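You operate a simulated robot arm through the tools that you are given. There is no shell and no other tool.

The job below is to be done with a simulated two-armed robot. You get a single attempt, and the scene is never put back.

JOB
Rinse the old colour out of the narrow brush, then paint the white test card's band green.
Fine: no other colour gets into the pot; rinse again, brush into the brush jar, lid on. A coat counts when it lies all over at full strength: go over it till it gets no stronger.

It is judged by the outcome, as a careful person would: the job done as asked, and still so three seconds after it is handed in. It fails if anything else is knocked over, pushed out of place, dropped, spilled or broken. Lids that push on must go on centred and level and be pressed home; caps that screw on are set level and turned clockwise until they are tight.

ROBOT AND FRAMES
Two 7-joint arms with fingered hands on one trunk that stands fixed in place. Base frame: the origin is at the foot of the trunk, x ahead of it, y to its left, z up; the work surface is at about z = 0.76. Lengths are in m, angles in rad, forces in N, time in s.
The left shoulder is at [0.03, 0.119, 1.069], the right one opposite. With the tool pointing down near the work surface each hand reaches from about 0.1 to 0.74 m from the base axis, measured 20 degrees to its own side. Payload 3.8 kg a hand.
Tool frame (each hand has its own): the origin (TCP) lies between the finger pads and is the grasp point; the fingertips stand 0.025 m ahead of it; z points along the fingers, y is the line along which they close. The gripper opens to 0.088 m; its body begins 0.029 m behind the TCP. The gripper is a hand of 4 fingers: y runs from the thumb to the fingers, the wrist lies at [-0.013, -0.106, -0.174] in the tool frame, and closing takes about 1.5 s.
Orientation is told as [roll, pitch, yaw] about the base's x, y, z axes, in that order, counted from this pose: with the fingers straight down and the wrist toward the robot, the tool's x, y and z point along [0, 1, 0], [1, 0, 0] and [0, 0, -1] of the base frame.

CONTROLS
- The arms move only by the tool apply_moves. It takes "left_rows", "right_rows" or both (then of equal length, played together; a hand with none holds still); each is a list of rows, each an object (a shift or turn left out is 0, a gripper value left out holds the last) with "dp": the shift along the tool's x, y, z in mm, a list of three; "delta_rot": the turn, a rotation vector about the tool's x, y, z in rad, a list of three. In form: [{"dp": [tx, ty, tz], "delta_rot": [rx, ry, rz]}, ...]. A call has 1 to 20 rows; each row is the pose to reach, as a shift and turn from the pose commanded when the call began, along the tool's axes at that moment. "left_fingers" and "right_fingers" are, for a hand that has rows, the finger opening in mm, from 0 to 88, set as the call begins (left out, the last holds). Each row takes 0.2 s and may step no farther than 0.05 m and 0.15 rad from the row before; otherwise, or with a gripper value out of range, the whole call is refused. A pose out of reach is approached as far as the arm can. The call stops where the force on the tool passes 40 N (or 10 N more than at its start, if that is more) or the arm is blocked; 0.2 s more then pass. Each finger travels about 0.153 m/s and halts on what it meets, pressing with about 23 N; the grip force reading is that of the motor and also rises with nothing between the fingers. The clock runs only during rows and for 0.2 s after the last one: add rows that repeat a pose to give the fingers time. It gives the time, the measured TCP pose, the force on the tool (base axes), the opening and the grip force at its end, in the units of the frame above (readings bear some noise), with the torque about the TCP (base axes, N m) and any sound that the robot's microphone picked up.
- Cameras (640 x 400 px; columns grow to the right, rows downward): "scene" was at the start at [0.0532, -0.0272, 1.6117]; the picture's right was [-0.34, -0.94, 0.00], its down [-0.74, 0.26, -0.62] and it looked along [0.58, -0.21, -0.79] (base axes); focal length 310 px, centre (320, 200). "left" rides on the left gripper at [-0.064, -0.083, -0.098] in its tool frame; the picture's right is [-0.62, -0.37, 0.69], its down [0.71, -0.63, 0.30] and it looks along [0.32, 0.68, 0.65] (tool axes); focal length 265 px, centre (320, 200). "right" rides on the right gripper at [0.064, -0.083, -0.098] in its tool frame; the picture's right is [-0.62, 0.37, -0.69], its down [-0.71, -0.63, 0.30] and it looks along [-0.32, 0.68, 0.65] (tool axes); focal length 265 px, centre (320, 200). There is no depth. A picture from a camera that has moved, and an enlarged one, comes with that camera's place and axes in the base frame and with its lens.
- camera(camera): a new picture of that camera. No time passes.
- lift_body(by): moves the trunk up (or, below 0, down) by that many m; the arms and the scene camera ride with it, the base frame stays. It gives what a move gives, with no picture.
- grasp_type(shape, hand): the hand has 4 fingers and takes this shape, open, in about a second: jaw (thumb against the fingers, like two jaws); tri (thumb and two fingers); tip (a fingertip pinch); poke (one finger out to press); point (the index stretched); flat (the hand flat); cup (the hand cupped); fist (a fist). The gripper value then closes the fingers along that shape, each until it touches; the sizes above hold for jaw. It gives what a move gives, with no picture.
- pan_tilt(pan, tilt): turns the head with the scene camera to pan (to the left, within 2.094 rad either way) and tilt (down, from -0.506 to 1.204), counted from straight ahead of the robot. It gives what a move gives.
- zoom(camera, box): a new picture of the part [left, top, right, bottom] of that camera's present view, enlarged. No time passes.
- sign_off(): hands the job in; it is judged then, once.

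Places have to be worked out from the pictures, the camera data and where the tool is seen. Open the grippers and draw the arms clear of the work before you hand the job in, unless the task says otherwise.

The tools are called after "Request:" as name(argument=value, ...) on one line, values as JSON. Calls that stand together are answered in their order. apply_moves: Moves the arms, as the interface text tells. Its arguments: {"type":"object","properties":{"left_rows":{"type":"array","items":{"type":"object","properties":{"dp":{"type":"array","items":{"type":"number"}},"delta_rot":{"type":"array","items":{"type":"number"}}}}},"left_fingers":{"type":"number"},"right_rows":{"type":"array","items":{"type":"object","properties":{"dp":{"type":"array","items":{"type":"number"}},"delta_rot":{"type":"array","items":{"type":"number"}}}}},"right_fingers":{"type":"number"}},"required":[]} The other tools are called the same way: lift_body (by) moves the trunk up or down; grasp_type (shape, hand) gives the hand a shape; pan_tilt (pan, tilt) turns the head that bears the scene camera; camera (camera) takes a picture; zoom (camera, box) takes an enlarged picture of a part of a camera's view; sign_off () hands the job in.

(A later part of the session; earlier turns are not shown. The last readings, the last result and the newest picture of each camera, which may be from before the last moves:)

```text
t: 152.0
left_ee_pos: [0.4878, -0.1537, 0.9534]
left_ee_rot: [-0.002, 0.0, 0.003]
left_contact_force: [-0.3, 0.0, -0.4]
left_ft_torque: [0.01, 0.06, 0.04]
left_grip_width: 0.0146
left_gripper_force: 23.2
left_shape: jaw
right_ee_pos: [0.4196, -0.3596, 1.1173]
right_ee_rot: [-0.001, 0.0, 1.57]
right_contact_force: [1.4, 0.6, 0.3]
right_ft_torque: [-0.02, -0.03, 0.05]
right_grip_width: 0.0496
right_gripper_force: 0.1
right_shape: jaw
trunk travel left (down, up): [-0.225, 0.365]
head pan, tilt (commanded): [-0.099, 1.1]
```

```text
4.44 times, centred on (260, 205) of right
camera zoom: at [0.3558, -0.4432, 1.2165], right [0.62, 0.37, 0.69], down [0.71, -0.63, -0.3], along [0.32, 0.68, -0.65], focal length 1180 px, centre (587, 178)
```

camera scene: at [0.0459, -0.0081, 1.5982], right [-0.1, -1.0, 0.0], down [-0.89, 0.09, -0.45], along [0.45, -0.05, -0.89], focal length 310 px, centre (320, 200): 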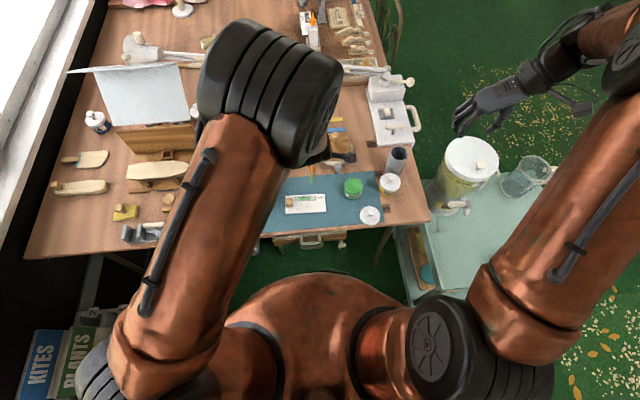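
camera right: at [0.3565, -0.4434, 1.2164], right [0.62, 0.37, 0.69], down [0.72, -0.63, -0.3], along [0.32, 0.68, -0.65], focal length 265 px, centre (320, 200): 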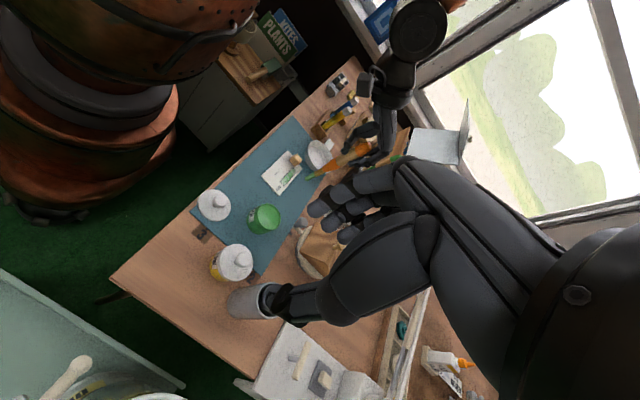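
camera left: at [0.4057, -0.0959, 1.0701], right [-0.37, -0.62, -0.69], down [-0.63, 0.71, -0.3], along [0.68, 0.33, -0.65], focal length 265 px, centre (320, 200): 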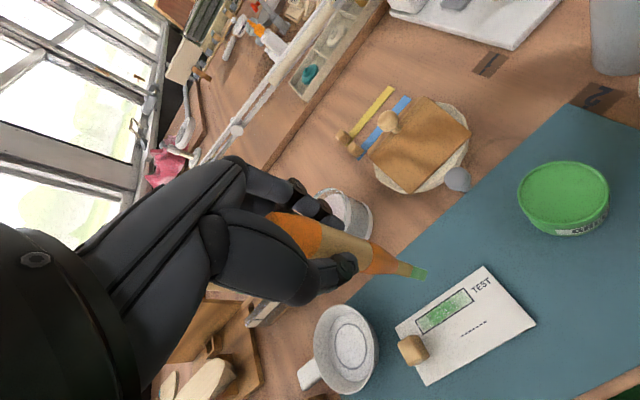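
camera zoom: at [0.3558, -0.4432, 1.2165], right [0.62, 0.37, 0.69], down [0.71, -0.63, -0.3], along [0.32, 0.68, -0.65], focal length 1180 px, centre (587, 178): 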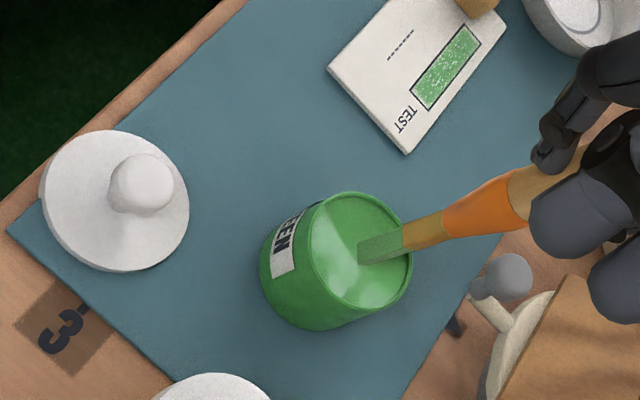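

Centred over the paint. I'll lower in small steps to a light touch.

Request:
apply_moves(left_rows=[{"dp": [0, 0, 3]}, {"dp": [0, 0, 5.5]}, {"dp": [0, 0, 5.5]}])

Request:
apply_moves(left_rows=[{"dp": [0, 0, 1]}, {"dp": [0, 0, 1]}])

```text
t: 152.8
left_ee_pos: [0.4884, -0.1537, 0.9459]
left_ee_rot: [0.0, 0.0, 0.002]
left_contact_force: [-0.3, 0.1, 0.0]
left_ft_torque: [-0.01, -0.04, 0.05]
left_grip_width: 0.0144
left_gripper_force: 22.0
left_shape: jaw
right_ee_pos: [0.4202, -0.3601, 1.1176]
right_ee_rot: [0.0, 0.0, 1.57]
right_contact_force: [0.7, -0.1, -1.5]
right_ft_torque: [0.0, 0.03, 0.05]
right_grip_width: 0.0497
right_gripper_force: 0.0
right_shape: jaw
trunk travel left (down, up): [-0.225, 0.365]
head pan, tilt (commanded): [-0.099, 1.1]
```

```text
t: 153.4
left_ee_pos: [0.4883, -0.1552, 0.9466]
left_ee_rot: [0.001, 0.002, 0.0]
left_contact_force: [-0.8, -0.6, 3.8]
left_ft_torque: [0.01, -0.04, -0.01]
left_grip_width: 0.0147
left_gripper_force: 23.0
left_shape: jaw
right_ee_pos: [0.4207, -0.3598, 1.1192]
right_ee_rot: [0.0, 0.001, 1.572]
right_contact_force: [-1.1, 0.2, 0.0]
right_ft_torque: [-0.02, -0.01, -0.03]
right_grip_width: 0.0496
right_gripper_force: 0.1
right_shape: jaw
trunk travel left (down, up): [-0.225, 0.365]
head pan, tilt (commanded): [-0.099, 1.1]
```

Touching lightly. I'll make a small swirl to load the bristles, then lift and look at them.

Request:
apply_moves(left_rows=[{"dp": [4, 0, -0.2]}, {"dp": [0, 4, -0.2]}, {"dp": [-4, 0, -0.2]}, {"dp": [0, -4, -0.2]}, {"dp": [0, 0, -0.2]}, {"dp": [0, 0, -10]}, {"dp": [0, 0, -35]}, {"dp": [0, 0, -40]}])

Request:
zoom(camera="left", box=[370, 220, 470, 300])

Request:
zoom(camera="right", box=[240, 150, 330, 230])

```text
t: 155.2
left_ee_pos: [0.4889, -0.1538, 0.9851]
left_ee_rot: [0.001, -0.001, 0.0]
left_contact_force: [1.3, -0.8, -0.7]
left_ft_torque: [0.0, -0.01, -0.02]
left_grip_width: 0.0147
left_gripper_force: 22.9
left_shape: jaw
right_ee_pos: [0.4195, -0.36, 1.1173]
right_ee_rot: [-0.001, 0.0, 1.572]
right_contact_force: [1.2, -0.4, 0.1]
right_ft_torque: [0.02, 0.01, 0.04]
right_grip_width: 0.0497
right_gripper_force: 0.1
right_shape: jaw
trunk travel left (down, up): [-0.225, 0.365]
head pan, tilt (commanded): [-0.099, 1.1]
```

```text
5.00 times, centred on (420, 260) of left
camera zoom: at [0.4045, -0.2178, 1.0842], right [-0.37, -0.62, -0.69], down [-0.63, 0.71, -0.3], along [0.68, 0.33, -0.65], focal length 1327 px, centre (-180, -100)
```

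zoom: 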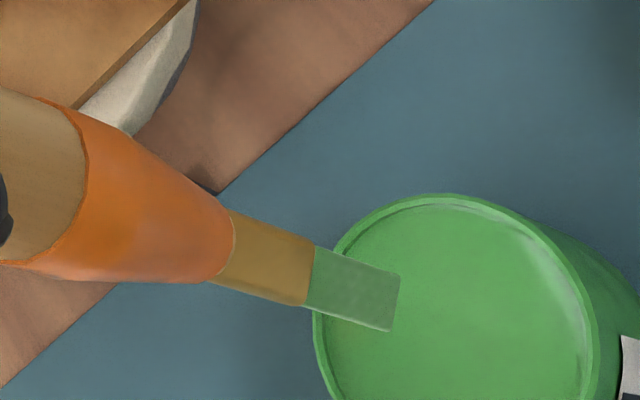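

```text
5.00 times, centred on (285, 190) of right
camera zoom: at [0.356, -0.4434, 1.2163], right [0.62, 0.37, 0.69], down [0.71, -0.63, -0.3], along [0.32, 0.68, -0.65], focal length 1327 px, centre (495, 250)
```

zoom: 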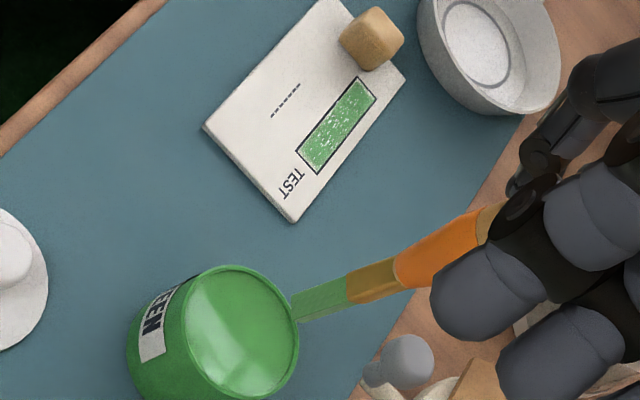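

Loaded. Back to the band's right end, down to just above contact.

Request:
apply_moves(left_rows=[{"dp": [40, -4, 0]}, {"dp": [80, -8, 0]}, {"dp": [121, -12.4, 10]}, {"dp": [121, -12.4, 45]}, {"dp": [121, -12.4, 70]}, {"dp": [121, -12.4, 76]}, {"dp": [121, -12.4, 76]}])

Request:
apply_moves(left_rows=[{"dp": [0, 0, 1]}, {"dp": [0, 0, 1]}])

Request:
zoom(camera="left", box=[360, 230, 480, 320])

```text
t: 156.8
left_ee_pos: [0.4754, -0.0328, 0.9094]
left_ee_rot: [0.0, 0.0, -0.001]
left_contact_force: [0.1, 0.0, -0.4]
left_ft_torque: [0.01, 0.03, 0.03]
left_grip_width: 0.0143
left_gripper_force: 23.0
left_shape: jaw
right_ee_pos: [0.4203, -0.361, 1.1176]
right_ee_rot: [0.001, 0.001, 1.572]
right_contact_force: [-0.6, 0.5, 0.4]
right_ft_torque: [-0.02, -0.01, -0.01]
right_grip_width: 0.0496
right_gripper_force: 0.1
right_shape: jaw
trunk travel left (down, up): [-0.225, 0.365]
head pan, tilt (commanded): [-0.099, 1.1]
```

```text
t: 157.4
left_ee_pos: [0.4762, -0.0319, 0.9085]
left_ee_rot: [-0.001, 0.0, 0.001]
left_contact_force: [0.2, -0.3, -0.1]
left_ft_torque: [-0.02, 0.01, 0.0]
left_grip_width: 0.0144
left_gripper_force: 22.8
left_shape: jaw
right_ee_pos: [0.4196, -0.3601, 1.118]
right_ee_rot: [-0.001, 0.0, 1.569]
right_contact_force: [0.9, 0.2, -0.4]
right_ft_torque: [-0.01, 0.01, 0.0]
right_grip_width: 0.0498
right_gripper_force: 0.0
right_shape: jaw
trunk travel left (down, up): [-0.225, 0.365]
head pan, tilt (commanded): [-0.099, 1.1]
```

```text
4.44 times, centred on (420, 275) of left
camera zoom: at [0.3921, -0.0966, 1.0071], right [-0.37, -0.62, -0.69], down [-0.63, 0.71, -0.3], along [0.68, 0.33, -0.65], focal length 1180 px, centre (-124, -133)
```

zoom: 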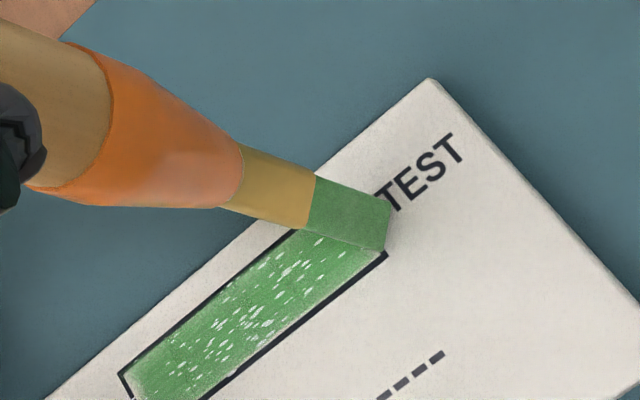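

The tip now sits about 7 mm past the right end, over the "T", though not touching. I'll raise slightly, shift 7.5 mm left and 4 mm forward, then lower to contact.

Request:
apply_moves(left_rows=[{"dp": [0, 0, -4]}, {"dp": [7.5, 4, -4]}, {"dp": [7.5, 4, -1]}, {"dp": [7.5, 4, 0]}, {"dp": [7.5, 4, 0]}])

Request:
apply_moves(left_rows=[{"dp": [0, 0, 1]}, {"dp": [0, 0, 1]}])

Request:
zoom(camera="left", box=[360, 230, 480, 320])

Request:
zoom(camera="right", box=[265, 140, 335, 200])

```text
t: 158.6
left_ee_pos: [0.4788, -0.0261, 0.909]
left_ee_rot: [0.0, -0.001, 0.001]
left_contact_force: [0.4, -0.4, -0.7]
left_ft_torque: [-0.03, -0.01, 0.0]
left_grip_width: 0.0143
left_gripper_force: 22.7
left_shape: jaw
right_ee_pos: [0.4194, -0.3613, 1.1179]
right_ee_rot: [0.0, -0.001, 1.571]
right_contact_force: [-0.9, -0.1, 0.5]
right_ft_torque: [-0.02, 0.02, 0.01]
right_grip_width: 0.0496
right_gripper_force: 0.0
right_shape: jaw
trunk travel left (down, up): [-0.225, 0.365]
head pan, tilt (commanded): [-0.099, 1.1]
```

```text
t: 159.2
left_ee_pos: [0.4801, -0.0266, 0.9089]
left_ee_rot: [0.0, -0.003, 0.002]
left_contact_force: [-0.6, 0.0, 3.8]
left_ft_torque: [-0.02, -0.05, -0.02]
left_grip_width: 0.0148
left_gripper_force: 22.7
left_shape: jaw
right_ee_pos: [0.42, -0.3611, 1.1179]
right_ee_rot: [0.0, 0.001, 1.572]
right_contact_force: [-0.8, -0.6, 0.2]
right_ft_torque: [0.0, -0.02, 0.04]
right_grip_width: 0.0496
right_gripper_force: 0.0
right_shape: jaw
trunk travel left (down, up): [-0.225, 0.365]
head pan, tilt (commanded): [-0.099, 1.1]
```

```text
4.44 times, centred on (420, 275) of left
camera zoom: at [0.3959, -0.0892, 1.0065], right [-0.37, -0.62, -0.69], down [-0.63, 0.71, -0.31], along [0.68, 0.32, -0.65], focal length 1180 px, centre (-124, -133)
```

zoom: 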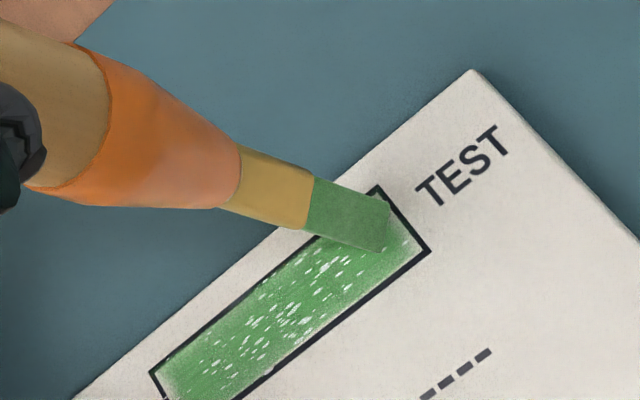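

```text
6.67 times, centred on (300, 170) of right
camera zoom: at [0.3555, -0.4433, 1.2165], right [0.62, 0.37, 0.69], down [0.71, -0.63, -0.3], along [0.32, 0.68, -0.65], focal length 1769 px, centre (453, 400)
```

zoom: 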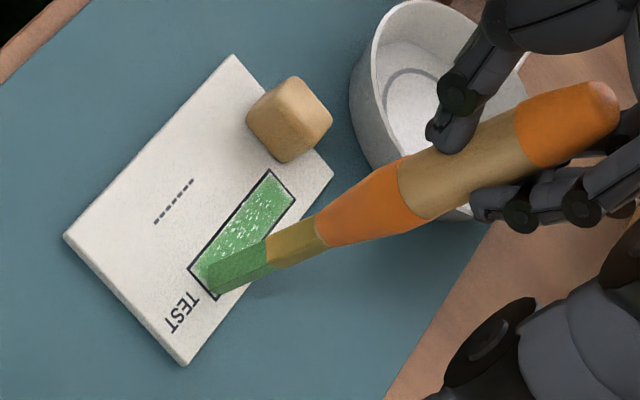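

Good contact at the right end (3.8 N). Now a slow loaded stroke leftward with slightly firmer contact, and back.

Request:
apply_moves(left_rows=[{"dp": [-3, 0, 0]}, {"dp": [0, 0, 0.2]}, {"dp": [6, 0, 0.3]}, {"dp": [12, 0, 0.3]}, {"dp": [18, 0, 0.3]}, {"dp": [24, 0, 0.3]}, {"dp": [30, 0, 0.3]}, {"dp": [36, 0, 0.3]}, {"dp": [42, 0, 0.3]}, {"dp": [48, 0, 0.3]}, {"dp": [54, 0, 0.3]}, {"dp": [60, 0, 0.3]}, {"dp": [60, 0, 0.3]}])

Request:
zoom(camera="left", box=[370, 210, 510, 320])

Request:
zoom(camera="right", box=[265, 140, 335, 200])

```text
t: 162.0
left_ee_pos: [0.4791, 0.0344, 0.9082]
left_ee_rot: [0.0, 0.0, 0.001]
left_contact_force: [0.6, -0.6, 1.9]
left_ft_torque: [-0.12, 0.03, 0.0]
left_grip_width: 0.0142
left_gripper_force: 23.3
left_shape: jaw
right_ee_pos: [0.4188, -0.3609, 1.118]
right_ee_rot: [0.001, -0.001, 1.573]
right_contact_force: [0.1, 0.0, -1.6]
right_ft_torque: [-0.02, 0.0, 0.01]
right_grip_width: 0.0498
right_gripper_force: 0.0
right_shape: jaw
trunk travel left (down, up): [-0.225, 0.365]
head pan, tilt (commanded): [-0.099, 1.1]
```

```text
3.64 times, centred on (440, 265) of left
camera zoom: at [0.3955, -0.0296, 1.0059], right [-0.37, -0.62, -0.69], down [-0.63, 0.71, -0.3], along [0.68, 0.32, -0.65], focal length 965 px, centre (-116, -36)
```

zoom: 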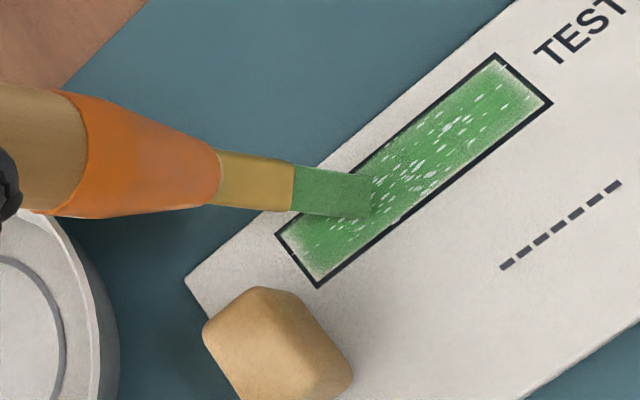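

```text
6.67 times, centred on (300, 170) of right
camera zoom: at [0.3557, -0.4435, 1.2164], right [0.62, 0.37, 0.69], down [0.71, -0.63, -0.3], along [0.32, 0.68, -0.65], focal length 1769 px, centre (453, 400)
```

zoom: 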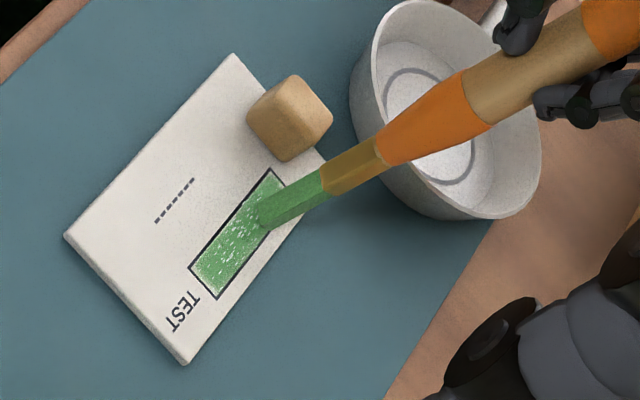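

Request:
apply_moves(left_rows=[{"dp": [5, 0, 0.2]}, {"dp": [10, 0, 0.2]}, {"dp": [13, 0, 0.2]}, {"dp": [8, 0, 0]}, {"dp": [1, 0, 0]}, {"dp": [-6, 0, 0]}, {"dp": [-13, 0, 0]}, {"dp": [-20, 0, 0]}, {"dp": [-27, 0, 0]}, {"dp": [-34, 0, 0]}, {"dp": [-41, 0, 0]}, {"dp": [-48, 0, 0]}, {"dp": [-55, 0, 0]}, {"dp": [-62, 0, 0]}, {"dp": [-69, 0, 0]}, {"dp": [-74, 0, 0.2]}, {"dp": [-74, 0, 0.2]}])

Request:
zoom(camera="left", box=[340, 220, 480, 330])

Request:
zoom(camera="right", box=[265, 140, 335, 200])

```text
t: 165.6
left_ee_pos: [0.4793, -0.0389, 0.9082]
left_ee_rot: [-0.002, 0.0, 0.001]
left_contact_force: [-0.1, 0.3, 2.4]
left_ft_torque: [0.17, 0.05, -0.01]
left_grip_width: 0.0148
left_gripper_force: 23.1
left_shape: jaw
right_ee_pos: [0.4189, -0.3602, 1.118]
right_ee_rot: [0.0, 0.0, 1.57]
right_contact_force: [-0.2, 0.2, -0.5]
right_ft_torque: [-0.01, -0.01, 0.01]
right_grip_width: 0.0498
right_gripper_force: 0.2
right_shape: jaw
trunk travel left (down, up): [-0.225, 0.365]
head pan, tilt (commanded): [-0.099, 1.1]
```

```text
3.64 times, centred on (410, 275) of left
camera zoom: at [0.3959, -0.1034, 1.0053], right [-0.37, -0.62, -0.69], down [-0.63, 0.71, -0.3], along [0.68, 0.33, -0.65], focal length 965 px, centre (-7, -73)
```

zoom: 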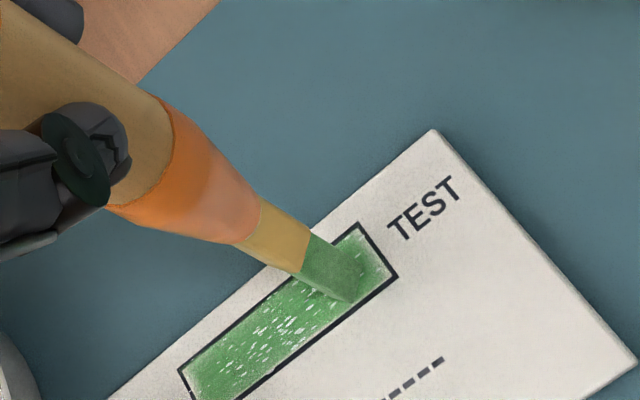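

```text
6.67 times, centred on (300, 170) of right
camera zoom: at [0.3556, -0.4431, 1.2165], right [0.62, 0.37, 0.69], down [0.71, -0.63, -0.3], along [0.32, 0.68, -0.65], focal length 1769 px, centre (453, 400)
```

zoom: 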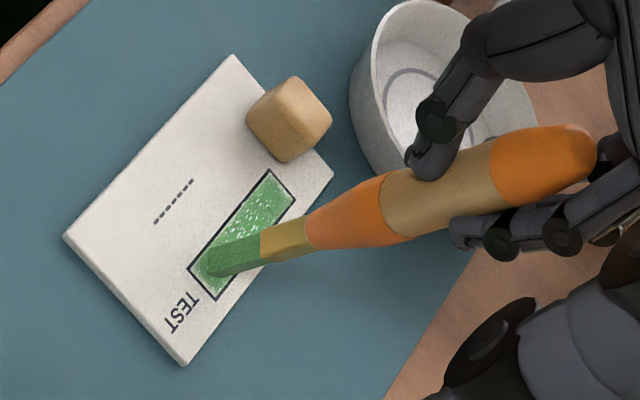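

I'll lift again and compare the band at high zoom with the earlier view.

Request:
apply_moves(left_rows=[{"dp": [0, 2, -8]}, {"dp": [-8, 12, -30]}, {"dp": [-25, 25, -45]}, {"dp": [-25, 25, -45]}])

Request:
zoom(camera="left", box=[380, 280, 480, 360])

Request:
zoom(camera="right", box=[275, 150, 325, 190])

Request:
zoom(camera="right", box=[284, 158, 308, 178])

```text
t: 166.6
left_ee_pos: [0.5049, -0.0651, 0.9539]
left_ee_rot: [0.001, -0.001, 0.003]
left_contact_force: [0.2, 0.7, 0.4]
left_ft_torque: [-0.03, -0.03, 0.02]
left_grip_width: 0.0145
left_gripper_force: 22.8
left_shape: jaw
right_ee_pos: [0.4191, -0.359, 1.1171]
right_ee_rot: [0.001, 0.0, 1.572]
right_contact_force: [-0.4, 0.4, -0.5]
right_ft_torque: [-0.01, -0.02, 0.02]
right_grip_width: 0.0498
right_gripper_force: 0.0
right_shape: jaw
trunk travel left (down, up): [-0.225, 0.365]
head pan, tilt (commanded): [-0.099, 1.1]
```

```text
5.00 times, centred on (430, 320) of left
camera zoom: at [0.4216, -0.1285, 1.0515], right [-0.37, -0.62, -0.69], down [-0.63, 0.71, -0.3], along [0.68, 0.32, -0.65], focal length 1327 px, centre (-230, -400)
```

zoom: 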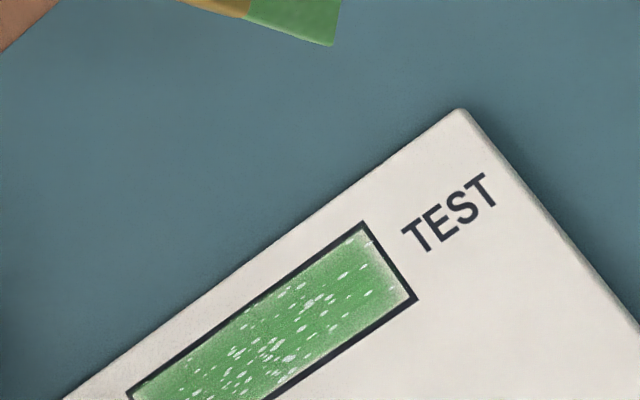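

```text
10.00 times, centred on (300, 170) of right
camera zoom: at [0.356, -0.4428, 1.2165], right [0.62, 0.37, 0.69], down [0.71, -0.63, -0.3], along [0.32, 0.68, -0.65], focal length 2654 px, centre (520, 500)
```

zoom: 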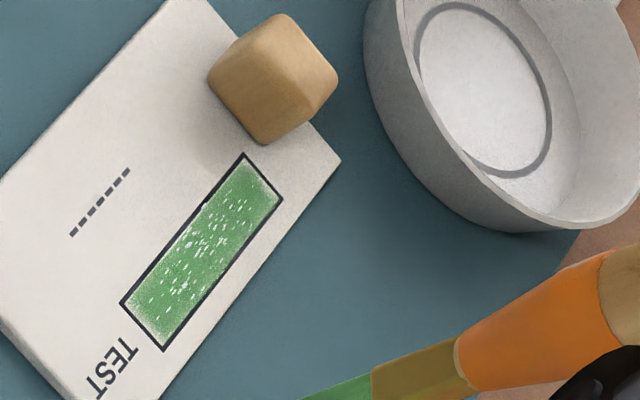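

```text
16.00 times, centred on (296, 168) of right
camera zoom: at [0.356, -0.4428, 1.2165], right [0.62, 0.37, 0.69], down [0.71, -0.63, -0.3], along [0.32, 0.68, -0.65], focal length 4246 px, centre (704, 712)
```

zoom: 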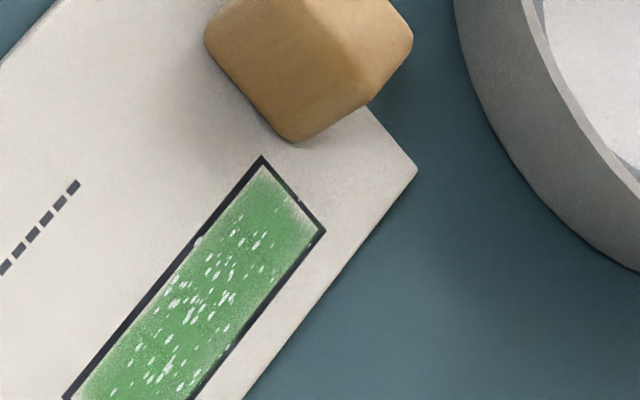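

The flecks keep fixed positions in the central part, so I need an identical scene-camera view to compare with before. I'll move the brush over toward the pot and look at the band with the scene camera.

Request:
apply_moves(left_rows=[{"dp": [-30, -5, -15]}, {"dp": [-60, -12, -25]}, {"dp": [-88, -18, -28]}, {"dp": [-88, -18, -28]}])

Request:
zoom(camera="scene", box=[280, 182, 340, 218])

Request:
zoom(camera="scene", box=[292, 190, 320, 208])

Request:
zoom(camera="right", box=[280, 150, 315, 185])

```text
t: 167.6
left_ee_pos: [0.4871, -0.1525, 0.9804]
left_ee_rot: [0.0, 0.001, 0.002]
left_contact_force: [0.6, 0.0, -0.8]
left_ft_torque: [0.04, -0.03, -0.01]
left_grip_width: 0.0147
left_gripper_force: 22.9
left_shape: jaw
right_ee_pos: [0.42, -0.3594, 1.1171]
right_ee_rot: [0.0, 0.0, 1.57]
right_contact_force: [0.2, 0.1, -0.2]
right_ft_torque: [-0.01, 0.03, -0.04]
right_grip_width: 0.0496
right_gripper_force: 0.0
right_shape: jaw
trunk travel left (down, up): [-0.225, 0.365]
head pan, tilt (commanded): [-0.099, 1.1]
```

```text
10.67 times, centred on (310, 200) of scene
camera zoom: at [0.0455, -0.0077, 1.5982], right [-0.1, -1.0, 0.0], down [-0.89, 0.09, -0.45], along [0.45, -0.05, -0.89], focal length 3308 px, centre (427, 200)
```

zoom: 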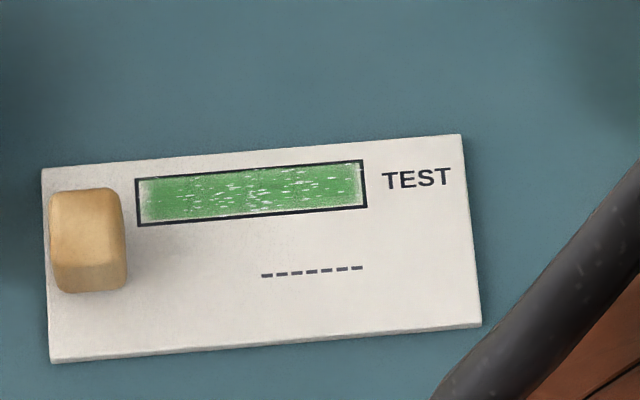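

```text
16.00 times, centred on (306, 199) of scene
camera zoom: at [0.0455, -0.0077, 1.5982], right [-0.1, -1.0, 0.0], down [-0.89, 0.09, -0.45], along [0.45, -0.05, -0.89], focal length 4961 px, centre (544, 216)
```

zoom: 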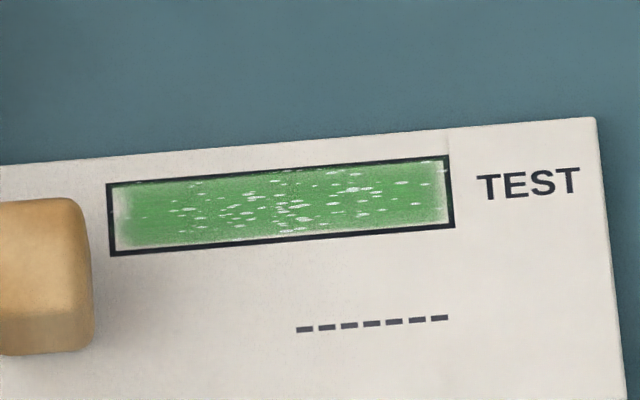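

```text
11.43 times, centred on (298, 168) of right
camera zoom: at [0.3561, -0.4429, 1.2165], right [0.62, 0.37, 0.69], down [0.71, -0.63, -0.3], along [0.32, 0.68, -0.65], focal length 3033 px, centre (577, 571)
```

zoom: 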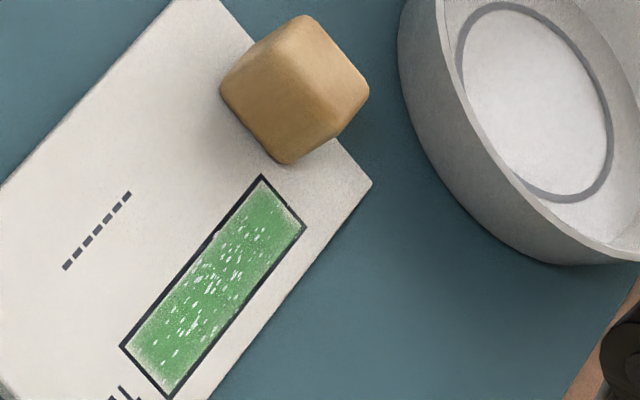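

The flecks are brighter than the bare card and keep their places, so they look like wet gloss rather than gaps. What is really pale is a thin margin at the left and right ends. I'll reload here with a light touch, then work on the ends.

Request:
apply_moves(left_rows=[{"dp": [0, 0, 15]}, {"dp": [0, 0, 28]}, {"dp": [0, 0, 32.5]}, {"dp": [0, 0, 32.5]}])

Request:
apply_moves(left_rows=[{"dp": [0, 0, 1]}, {"dp": [0, 0, 1]}])

Request:
zoom(camera="left", box=[360, 220, 520, 340])

```text
t: 168.6
left_ee_pos: [0.487, -0.152, 0.9479]
left_ee_rot: [-0.001, 0.0, 0.002]
left_contact_force: [0.2, -0.1, -0.7]
left_ft_torque: [0.0, -0.01, 0.0]
left_grip_width: 0.0145
left_gripper_force: 23.5
left_shape: jaw
right_ee_pos: [0.4196, -0.3606, 1.1186]
right_ee_rot: [-0.001, -0.001, 1.572]
right_contact_force: [-1.1, 0.0, 0.1]
right_ft_torque: [0.01, -0.01, 0.0]
right_grip_width: 0.0499
right_gripper_force: 0.1
right_shape: jaw
trunk travel left (down, up): [-0.225, 0.365]
head pan, tilt (commanded): [-0.099, 1.1]
```

```text
t: 169.2
left_ee_pos: [0.4867, -0.1518, 0.9475]
left_ee_rot: [0.0, 0.001, 0.002]
left_contact_force: [-0.6, -0.7, -0.8]
left_ft_torque: [0.03, 0.01, 0.07]
left_grip_width: 0.0148
left_gripper_force: 23.4
left_shape: jaw
right_ee_pos: [0.4192, -0.3607, 1.1185]
right_ee_rot: [0.0, 0.001, 1.57]
right_contact_force: [-0.7, -0.8, 0.6]
right_ft_torque: [0.01, 0.02, -0.02]
right_grip_width: 0.0501
right_gripper_force: 0.0
right_shape: jaw
trunk travel left (down, up): [-0.225, 0.365]
head pan, tilt (commanded): [-0.099, 1.1]
```

```text
3.33 times, centred on (440, 280) of left
camera zoom: at [0.4028, -0.2161, 1.0452], right [-0.37, -0.62, -0.69], down [-0.63, 0.71, -0.3], along [0.68, 0.33, -0.65], focal length 885 px, centre (-80, -67)
```

zoom: 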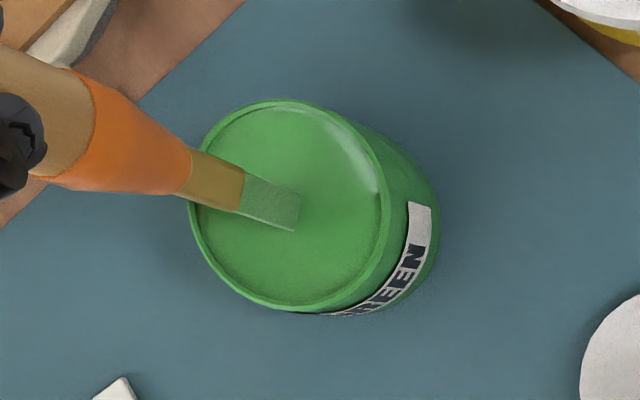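

Request:
apply_moves(left_rows=[{"dp": [0, 0, 1]}, {"dp": [0, 0, 1]}])

Request:
apply_moves(left_rows=[{"dp": [0, 0, 0.8]}, {"dp": [0, 0, 0.8]}, {"dp": [0, 0, 0.8]}])

```text
t: 169.8
left_ee_pos: [0.4864, -0.1531, 0.9447]
left_ee_rot: [-0.001, -0.003, 0.0]
left_contact_force: [0.1, 0.3, 3.8]
left_ft_torque: [-0.01, 0.0, 0.03]
left_grip_width: 0.0146
left_gripper_force: 22.9
left_shape: jaw
right_ee_pos: [0.4203, -0.3603, 1.1183]
right_ee_rot: [0.0, 0.0, 1.569]
right_contact_force: [0.4, 0.5, -0.2]
right_ft_torque: [-0.03, 0.02, -0.02]
right_grip_width: 0.0498
right_gripper_force: 0.1
right_shape: jaw
trunk travel left (down, up): [-0.225, 0.365]
head pan, tilt (commanded): [-0.099, 1.1]
```

```text
t: 170.6
left_ee_pos: [0.4857, -0.1523, 0.9459]
left_ee_rot: [0.001, -0.001, 0.001]
left_contact_force: [0.6, -0.5, 8.8]
left_ft_torque: [0.01, -0.03, 0.0]
left_grip_width: 0.0148
left_gripper_force: 23.3
left_shape: jaw
right_ee_pos: [0.42, -0.3599, 1.1182]
right_ee_rot: [0.0, 0.001, 1.57]
right_contact_force: [0.8, -0.3, 0.5]
right_ft_torque: [0.02, -0.01, 0.0]
right_grip_width: 0.0497
right_gripper_force: 0.0
right_shape: jaw
trunk travel left (down, up): [-0.225, 0.365]
head pan, tilt (commanded): [-0.099, 1.1]
```

Reloaded. Now I'll carry the brush over to hover above the band's left end.

Request:
apply_moves(left_rows=[{"dp": [0, 0, -15]}, {"dp": [0, 0, -42]}, {"dp": [44, -2, -42]}, {"dp": [88, -4, -42]}, {"dp": [132, -6, -42]}, {"dp": [172, -7, -40]}, {"dp": [172, -7, -5]}, {"dp": [172, -7, 20]}, {"dp": [172, -7, 20]}])

Request:
zoom(camera="left", box=[360, 220, 500, 330])

Request:
zoom(camera="right", box=[265, 130, 345, 200])

```text
t: 172.6
left_ee_pos: [0.4804, 0.0195, 0.9248]
left_ee_rot: [-0.002, 0.001, 0.001]
left_contact_force: [0.8, -0.3, -1.1]
left_ft_torque: [0.01, 0.0, 0.04]
left_grip_width: 0.0149
left_gripper_force: 22.8
left_shape: jaw
right_ee_pos: [0.4197, -0.3594, 1.1175]
right_ee_rot: [0.001, 0.0, 1.571]
right_contact_force: [-0.3, -0.4, -0.1]
right_ft_torque: [-0.01, -0.02, 0.04]
right_grip_width: 0.0496
right_gripper_force: 0.1
right_shape: jaw
trunk travel left (down, up): [-0.225, 0.365]
head pan, tilt (commanded): [-0.099, 1.1]
```

```text
3.64 times, centred on (430, 275) of left
camera zoom: at [0.3954, -0.044, 1.0231], right [-0.37, -0.62, -0.69], down [-0.63, 0.71, -0.3], along [0.68, 0.32, -0.65], focal length 965 px, centre (-80, -73)
```

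zoom: 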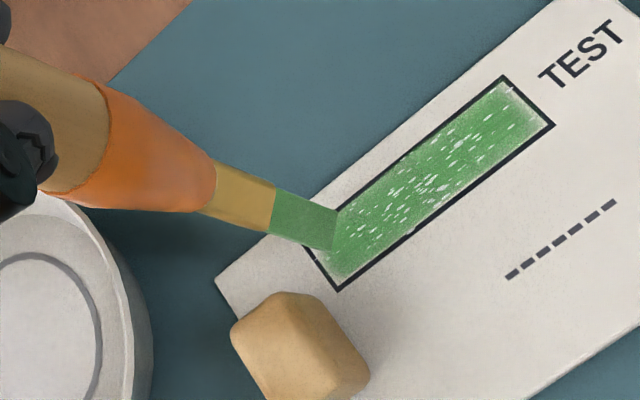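

```text
5.71 times, centred on (305, 165) of right
camera zoom: at [0.3556, -0.4435, 1.2164], right [0.62, 0.37, 0.69], down [0.71, -0.63, -0.3], along [0.32, 0.68, -0.65], focal length 1517 px, centre (406, 400)
```

zoom: 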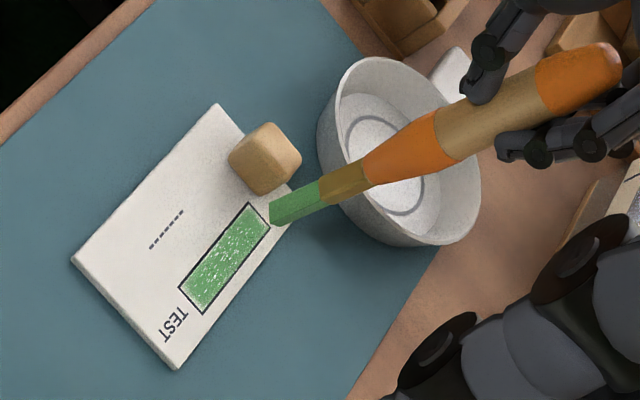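

The tip would land about 13 mm inside the left end and 4–5 mm toward the near edge. I'll shift 10 mm left and 4.5 mm forward, then lower close to contact.

Request:
apply_moves(left_rows=[{"dp": [5, 2.5, 0]}, {"dp": [10, 4.5, 0]}, {"dp": [10, 4.5, 10]}, {"dp": [10, 4.5, 16]}, {"dp": [10, 4.5, 16]}])

Request:
zoom(camera="left", box=[360, 220, 500, 330])

Request:
zoom(camera="right", box=[265, 130, 345, 200])

```text
t: 173.8
left_ee_pos: [0.4842, 0.0294, 0.9089]
left_ee_rot: [0.0, -0.001, 0.002]
left_contact_force: [0.3, -0.7, -0.7]
left_ft_torque: [-0.01, 0.05, 0.02]
left_grip_width: 0.0146
left_gripper_force: 22.8
left_shape: jaw
right_ee_pos: [0.4209, -0.3603, 1.1189]
right_ee_rot: [0.0, -0.002, 1.571]
right_contact_force: [0.7, 1.1, -0.2]
right_ft_torque: [0.01, -0.01, 0.0]
right_grip_width: 0.0498
right_gripper_force: 0.1
right_shape: jaw
trunk travel left (down, up): [-0.225, 0.365]
head pan, tilt (commanded): [-0.099, 1.1]
```

```text
3.64 times, centred on (430, 275) of left
camera zoom: at [0.4006, -0.0344, 1.0073], right [-0.37, -0.62, -0.69], down [-0.63, 0.71, -0.3], along [0.68, 0.33, -0.65], focal length 965 px, centre (-80, -73)
```

zoom: 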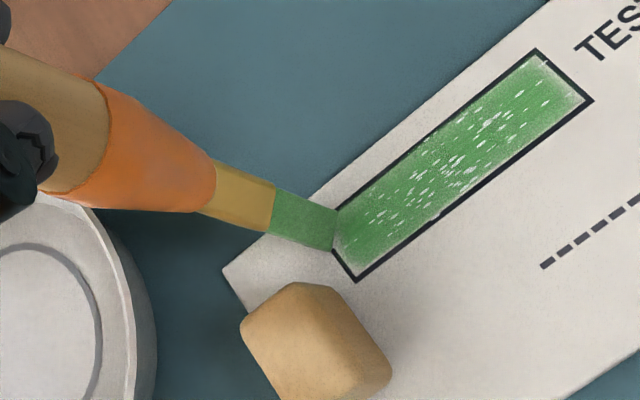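

```text
5.71 times, centred on (305, 165) of right
camera zoom: at [0.3558, -0.4433, 1.2164], right [0.62, 0.37, 0.69], down [0.71, -0.63, -0.3], along [0.32, 0.68, -0.65], focal length 1517 px, centre (406, 400)
```

zoom: 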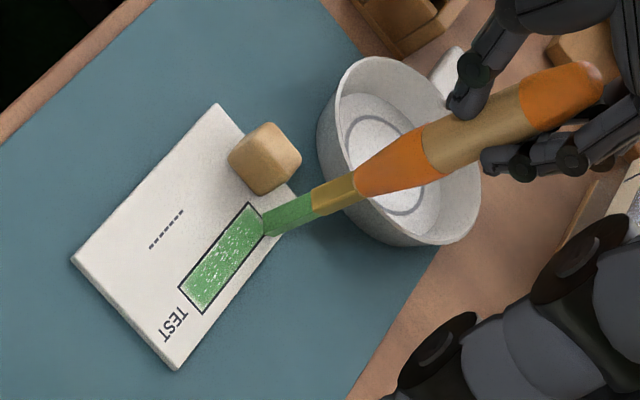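

Close: about 3 mm too far toward the far edge. I'll correct and lower to contact.

Request:
apply_moves(left_rows=[{"dp": [-1, -3, 0]}, {"dp": [-1, -3, 1]}, {"dp": [-1, -3, 1]}])

Request:
apply_moves(left_rows=[{"dp": [0, 0, 1]}, {"dp": [0, 0, 1]}])

Request:
zoom(camera="left", box=[360, 220, 500, 330])

```text
t: 174.6
left_ee_pos: [0.4804, 0.0284, 0.9081]
left_ee_rot: [-0.001, -0.001, 0.002]
left_contact_force: [0.6, -0.6, 2.9]
left_ft_torque: [-0.01, 0.01, -0.01]
left_grip_width: 0.0147
left_gripper_force: 22.9
left_shape: jaw
right_ee_pos: [0.4194, -0.3603, 1.118]
right_ee_rot: [-0.001, 0.0, 1.571]
right_contact_force: [0.0, -0.2, 0.2]
right_ft_torque: [0.02, -0.02, 0.0]
right_grip_width: 0.0496
right_gripper_force: 0.1
right_shape: jaw
trunk travel left (down, up): [-0.225, 0.365]
head pan, tilt (commanded): [-0.099, 1.1]
```

```text
t: 175.2
left_ee_pos: [0.4817, 0.0277, 0.9079]
left_ee_rot: [0.0, -0.003, 0.001]
left_contact_force: [-1.1, 0.5, 9.4]
left_ft_torque: [0.01, -0.04, 0.01]
left_grip_width: 0.0149
left_gripper_force: 22.5
left_shape: jaw
right_ee_pos: [0.4201, -0.3599, 1.1169]
right_ee_rot: [0.002, 0.0, 1.571]
right_contact_force: [0.0, -0.6, -0.2]
right_ft_torque: [0.01, -0.02, -0.03]
right_grip_width: 0.0499
right_gripper_force: 0.2
right_shape: jaw
trunk travel left (down, up): [-0.225, 0.365]
head pan, tilt (commanded): [-0.099, 1.1]
```

```text
3.64 times, centred on (430, 275) of left
camera zoom: at [0.3974, -0.0356, 1.006], right [-0.37, -0.62, -0.69], down [-0.63, 0.71, -0.31], along [0.68, 0.32, -0.65], focal length 965 px, centre (-80, -73)
```

zoom: 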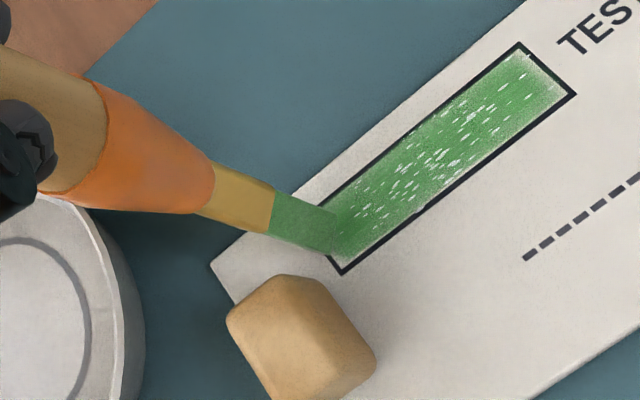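

Right at the left end. I'll ease to about 4–5 N and make a slow full stroke to the right, past the end to allow for lag.

Request:
apply_moves(left_rows=[{"dp": [1, 0, -0.5]}, {"dp": [-5, 0, -0.6]}, {"dp": [-11, 0, -0.6]}, {"dp": [-17, 0, -0.6]}, {"dp": [-23, 0, -0.6]}, {"dp": [-29, 0, -0.6]}, {"dp": [-35, 0, -0.6]}, {"dp": [-41, 0, -0.6]}, {"dp": [-47, 0, -0.6]}, {"dp": [-53, 0, -0.6]}, {"dp": [-59, 0, -0.5]}, {"dp": [-65, 0, -0.4]}, {"dp": [-71, 0, -0.3]}, {"dp": [-76, 0, -0.2]}, {"dp": [-76, 0, -0.2]}])

Request:
zoom(camera="left", box=[340, 220, 480, 330])

Request:
zoom(camera="right", box=[265, 140, 335, 200])

```text
t: 178.4
left_ee_pos: [0.4805, -0.0488, 0.9072]
left_ee_rot: [-0.001, -0.001, 0.0]
left_contact_force: [0.8, 0.3, 3.9]
left_ft_torque: [0.04, 0.01, -0.01]
left_grip_width: 0.0148
left_gripper_force: 23.4
left_shape: jaw
right_ee_pos: [0.4193, -0.3606, 1.1184]
right_ee_rot: [0.001, -0.001, 1.571]
right_contact_force: [-0.3, 0.6, -0.2]
right_ft_torque: [-0.01, -0.02, -0.03]
right_grip_width: 0.0498
right_gripper_force: 0.0
right_shape: jaw
trunk travel left (down, up): [-0.225, 0.365]
head pan, tilt (commanded): [-0.099, 1.1]
```

```text
3.64 times, centred on (410, 275) of left
camera zoom: at [0.3972, -0.1115, 1.006], right [-0.37, -0.62, -0.69], down [-0.63, 0.71, -0.31], along [0.68, 0.32, -0.65], focal length 965 px, centre (-7, -73)
```

zoom: 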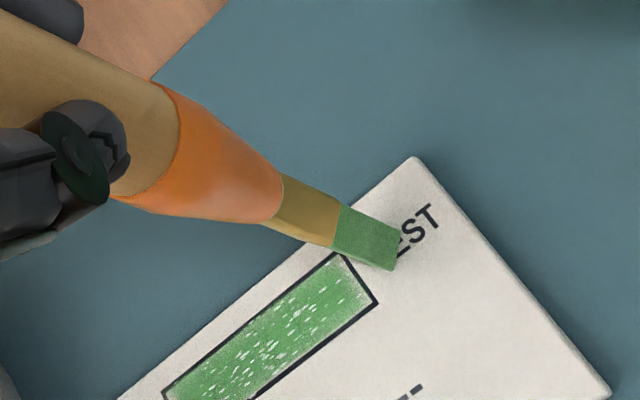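

```text
6.67 times, centred on (300, 170) of right
camera zoom: at [0.3556, -0.4433, 1.2165], right [0.62, 0.37, 0.69], down [0.71, -0.63, -0.3], along [0.32, 0.68, -0.65], focal length 1769 px, centre (453, 400)
```

zoom: 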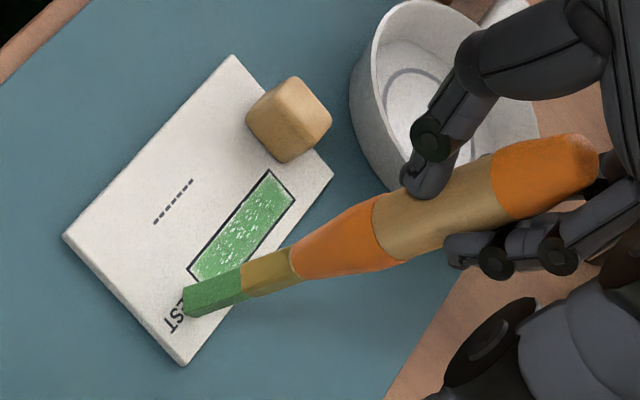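

The tip overshot onto the "T". I'll lift at once and check whether it marked the card outside the band.

Request:
apply_moves(left_rows=[{"dp": [0, 0, -6]}, {"dp": [-5, 10, -25]}, {"dp": [-15, 25, -40]}, {"dp": [-15, 25, -40]}])

Request:
zoom(camera="left", box=[380, 270, 480, 350])

Request:
zoom(camera="right", box=[275, 150, 325, 190])

```text
t: 179.4
left_ee_pos: [0.5062, -0.0633, 0.9471]
left_ee_rot: [-0.001, -0.001, 0.003]
left_contact_force: [-0.2, 0.4, -0.6]
left_ft_torque: [-0.02, -0.01, -0.01]
left_grip_width: 0.0148
left_gripper_force: 22.3
left_shape: jaw
right_ee_pos: [0.4207, -0.3603, 1.1185]
right_ee_rot: [-0.001, 0.002, 1.572]
right_contact_force: [0.3, 0.2, -0.7]
right_ft_torque: [0.03, 0.03, -0.02]
right_grip_width: 0.0496
right_gripper_force: 0.1
right_shape: jaw
trunk travel left (down, up): [-0.225, 0.365]
head pan, tilt (commanded): [-0.099, 1.1]
```

```text
5.00 times, centred on (430, 310) of left
camera zoom: at [0.4225, -0.1264, 1.0456], right [-0.37, -0.62, -0.69], down [-0.63, 0.71, -0.3], along [0.68, 0.33, -0.65], focal length 1327 px, centre (-230, -350)
```

zoom: 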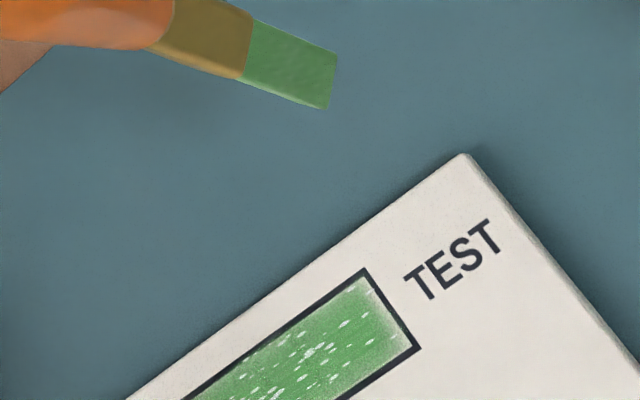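

```text
10.00 times, centred on (300, 170) of right
camera zoom: at [0.3558, -0.4431, 1.2165], right [0.62, 0.37, 0.69], down [0.71, -0.63, -0.3], along [0.32, 0.68, -0.65], focal length 2654 px, centre (520, 500)
```

zoom: 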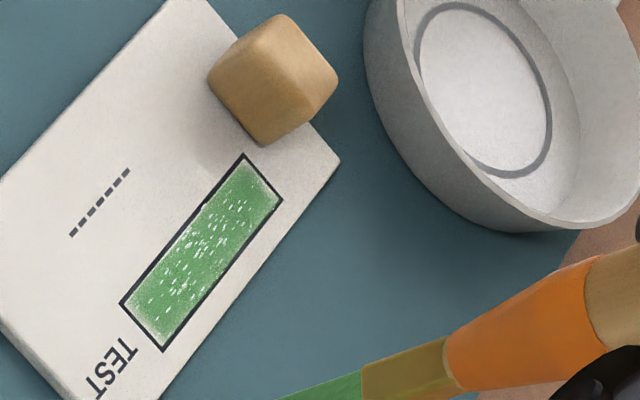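

No mark outside the band, good. The left end, where I last touched down freshly loaded, is solid with no flecks, so the load seems to run out within the first part of each stroke. I'll reload and start the next stroke in the middle.

Request:
apply_moves(left_rows=[{"dp": [0, 0, -35]}, {"dp": [-30, -6, -35]}, {"dp": [-60, -13, -35]}, {"dp": [-89, -19, -35]}, {"dp": [-89, -19, -15]}, {"dp": [-89, -19, -4]}, {"dp": [-89, -19, 0]}, {"dp": [-89, -19, 1.5]}, {"dp": [-89, -19, 1.5]}])

Request:
zoom(camera="left", box=[360, 220, 520, 340])

```text
t: 181.4
left_ee_pos: [0.4875, -0.1525, 0.9463]
left_ee_rot: [0.0, -0.001, 0.001]
left_contact_force: [0.0, -0.3, 2.7]
left_ft_torque: [0.03, -0.04, -0.02]
left_grip_width: 0.0147
left_gripper_force: 23.4
left_shape: jaw
right_ee_pos: [0.4198, -0.3603, 1.1179]
right_ee_rot: [-0.001, 0.0, 1.571]
right_contact_force: [0.4, 0.2, 0.8]
right_ft_torque: [0.01, -0.01, 0.04]
right_grip_width: 0.0494
right_gripper_force: 0.2
right_shape: jaw
trunk travel left (down, up): [-0.225, 0.365]
head pan, tilt (commanded): [-0.099, 1.1]
```

```text
3.33 times, centred on (440, 280) of left
camera zoom: at [0.4037, -0.2154, 1.0447], right [-0.37, -0.62, -0.69], down [-0.63, 0.71, -0.31], along [0.68, 0.32, -0.65], focal length 885 px, centre (-80, -67)
```

zoom: 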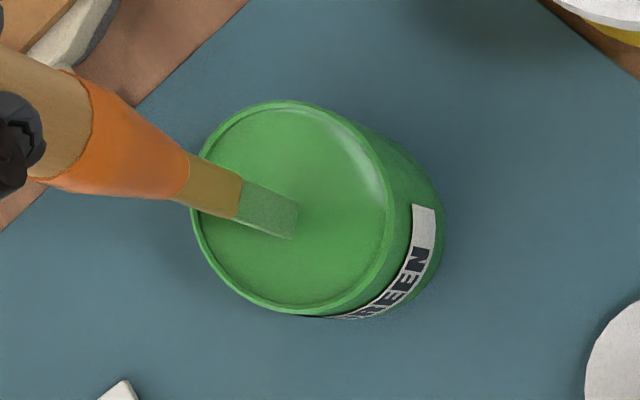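

Loaded with a light touch. Now straight to the middle of the band, touching down gently.

Request:
apply_moves(left_rows=[{"dp": [0, 0, 0]}, {"dp": [0, 0, 0]}, {"dp": [0, 0, -38]}, {"dp": [40, -2, -38]}, {"dp": [80, -4, -38]}, {"dp": [120, -6, -38]}, {"dp": [150.5, -7, -35]}, {"dp": [150.5, -7, 0]}, {"dp": [150.5, -7, 25]}, {"dp": [150.5, -7, 35]}, {"dp": [150.5, -7, 37.5]}, {"dp": [150.5, -7, 37.5]}])

Request:
zoom(camera="left", box=[360, 220, 500, 330])

```text
t: 184.0
left_ee_pos: [0.4809, -0.0012, 0.9086]
left_ee_rot: [0.001, 0.0, 0.001]
left_contact_force: [0.6, -0.7, 1.8]
left_ft_torque: [-0.01, -0.04, 0.06]
left_grip_width: 0.0149
left_gripper_force: 22.9
left_shape: jaw
right_ee_pos: [0.4202, -0.3595, 1.1183]
right_ee_rot: [0.0, 0.0, 1.571]
right_contact_force: [0.2, -0.4, -0.2]
right_ft_torque: [0.02, -0.03, -0.04]
right_grip_width: 0.0498
right_gripper_force: 0.0
right_shape: jaw
trunk travel left (down, up): [-0.225, 0.365]
head pan, tilt (commanded): [-0.099, 1.1]
```

```text
3.64 times, centred on (430, 275) of left
camera zoom: at [0.3965, -0.0649, 1.0067], right [-0.37, -0.62, -0.69], down [-0.63, 0.71, -0.3], along [0.68, 0.33, -0.65], focal length 965 px, centre (-80, -73)
```

zoom: 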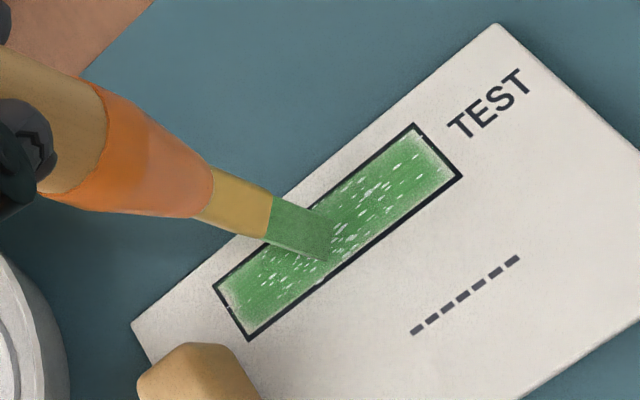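

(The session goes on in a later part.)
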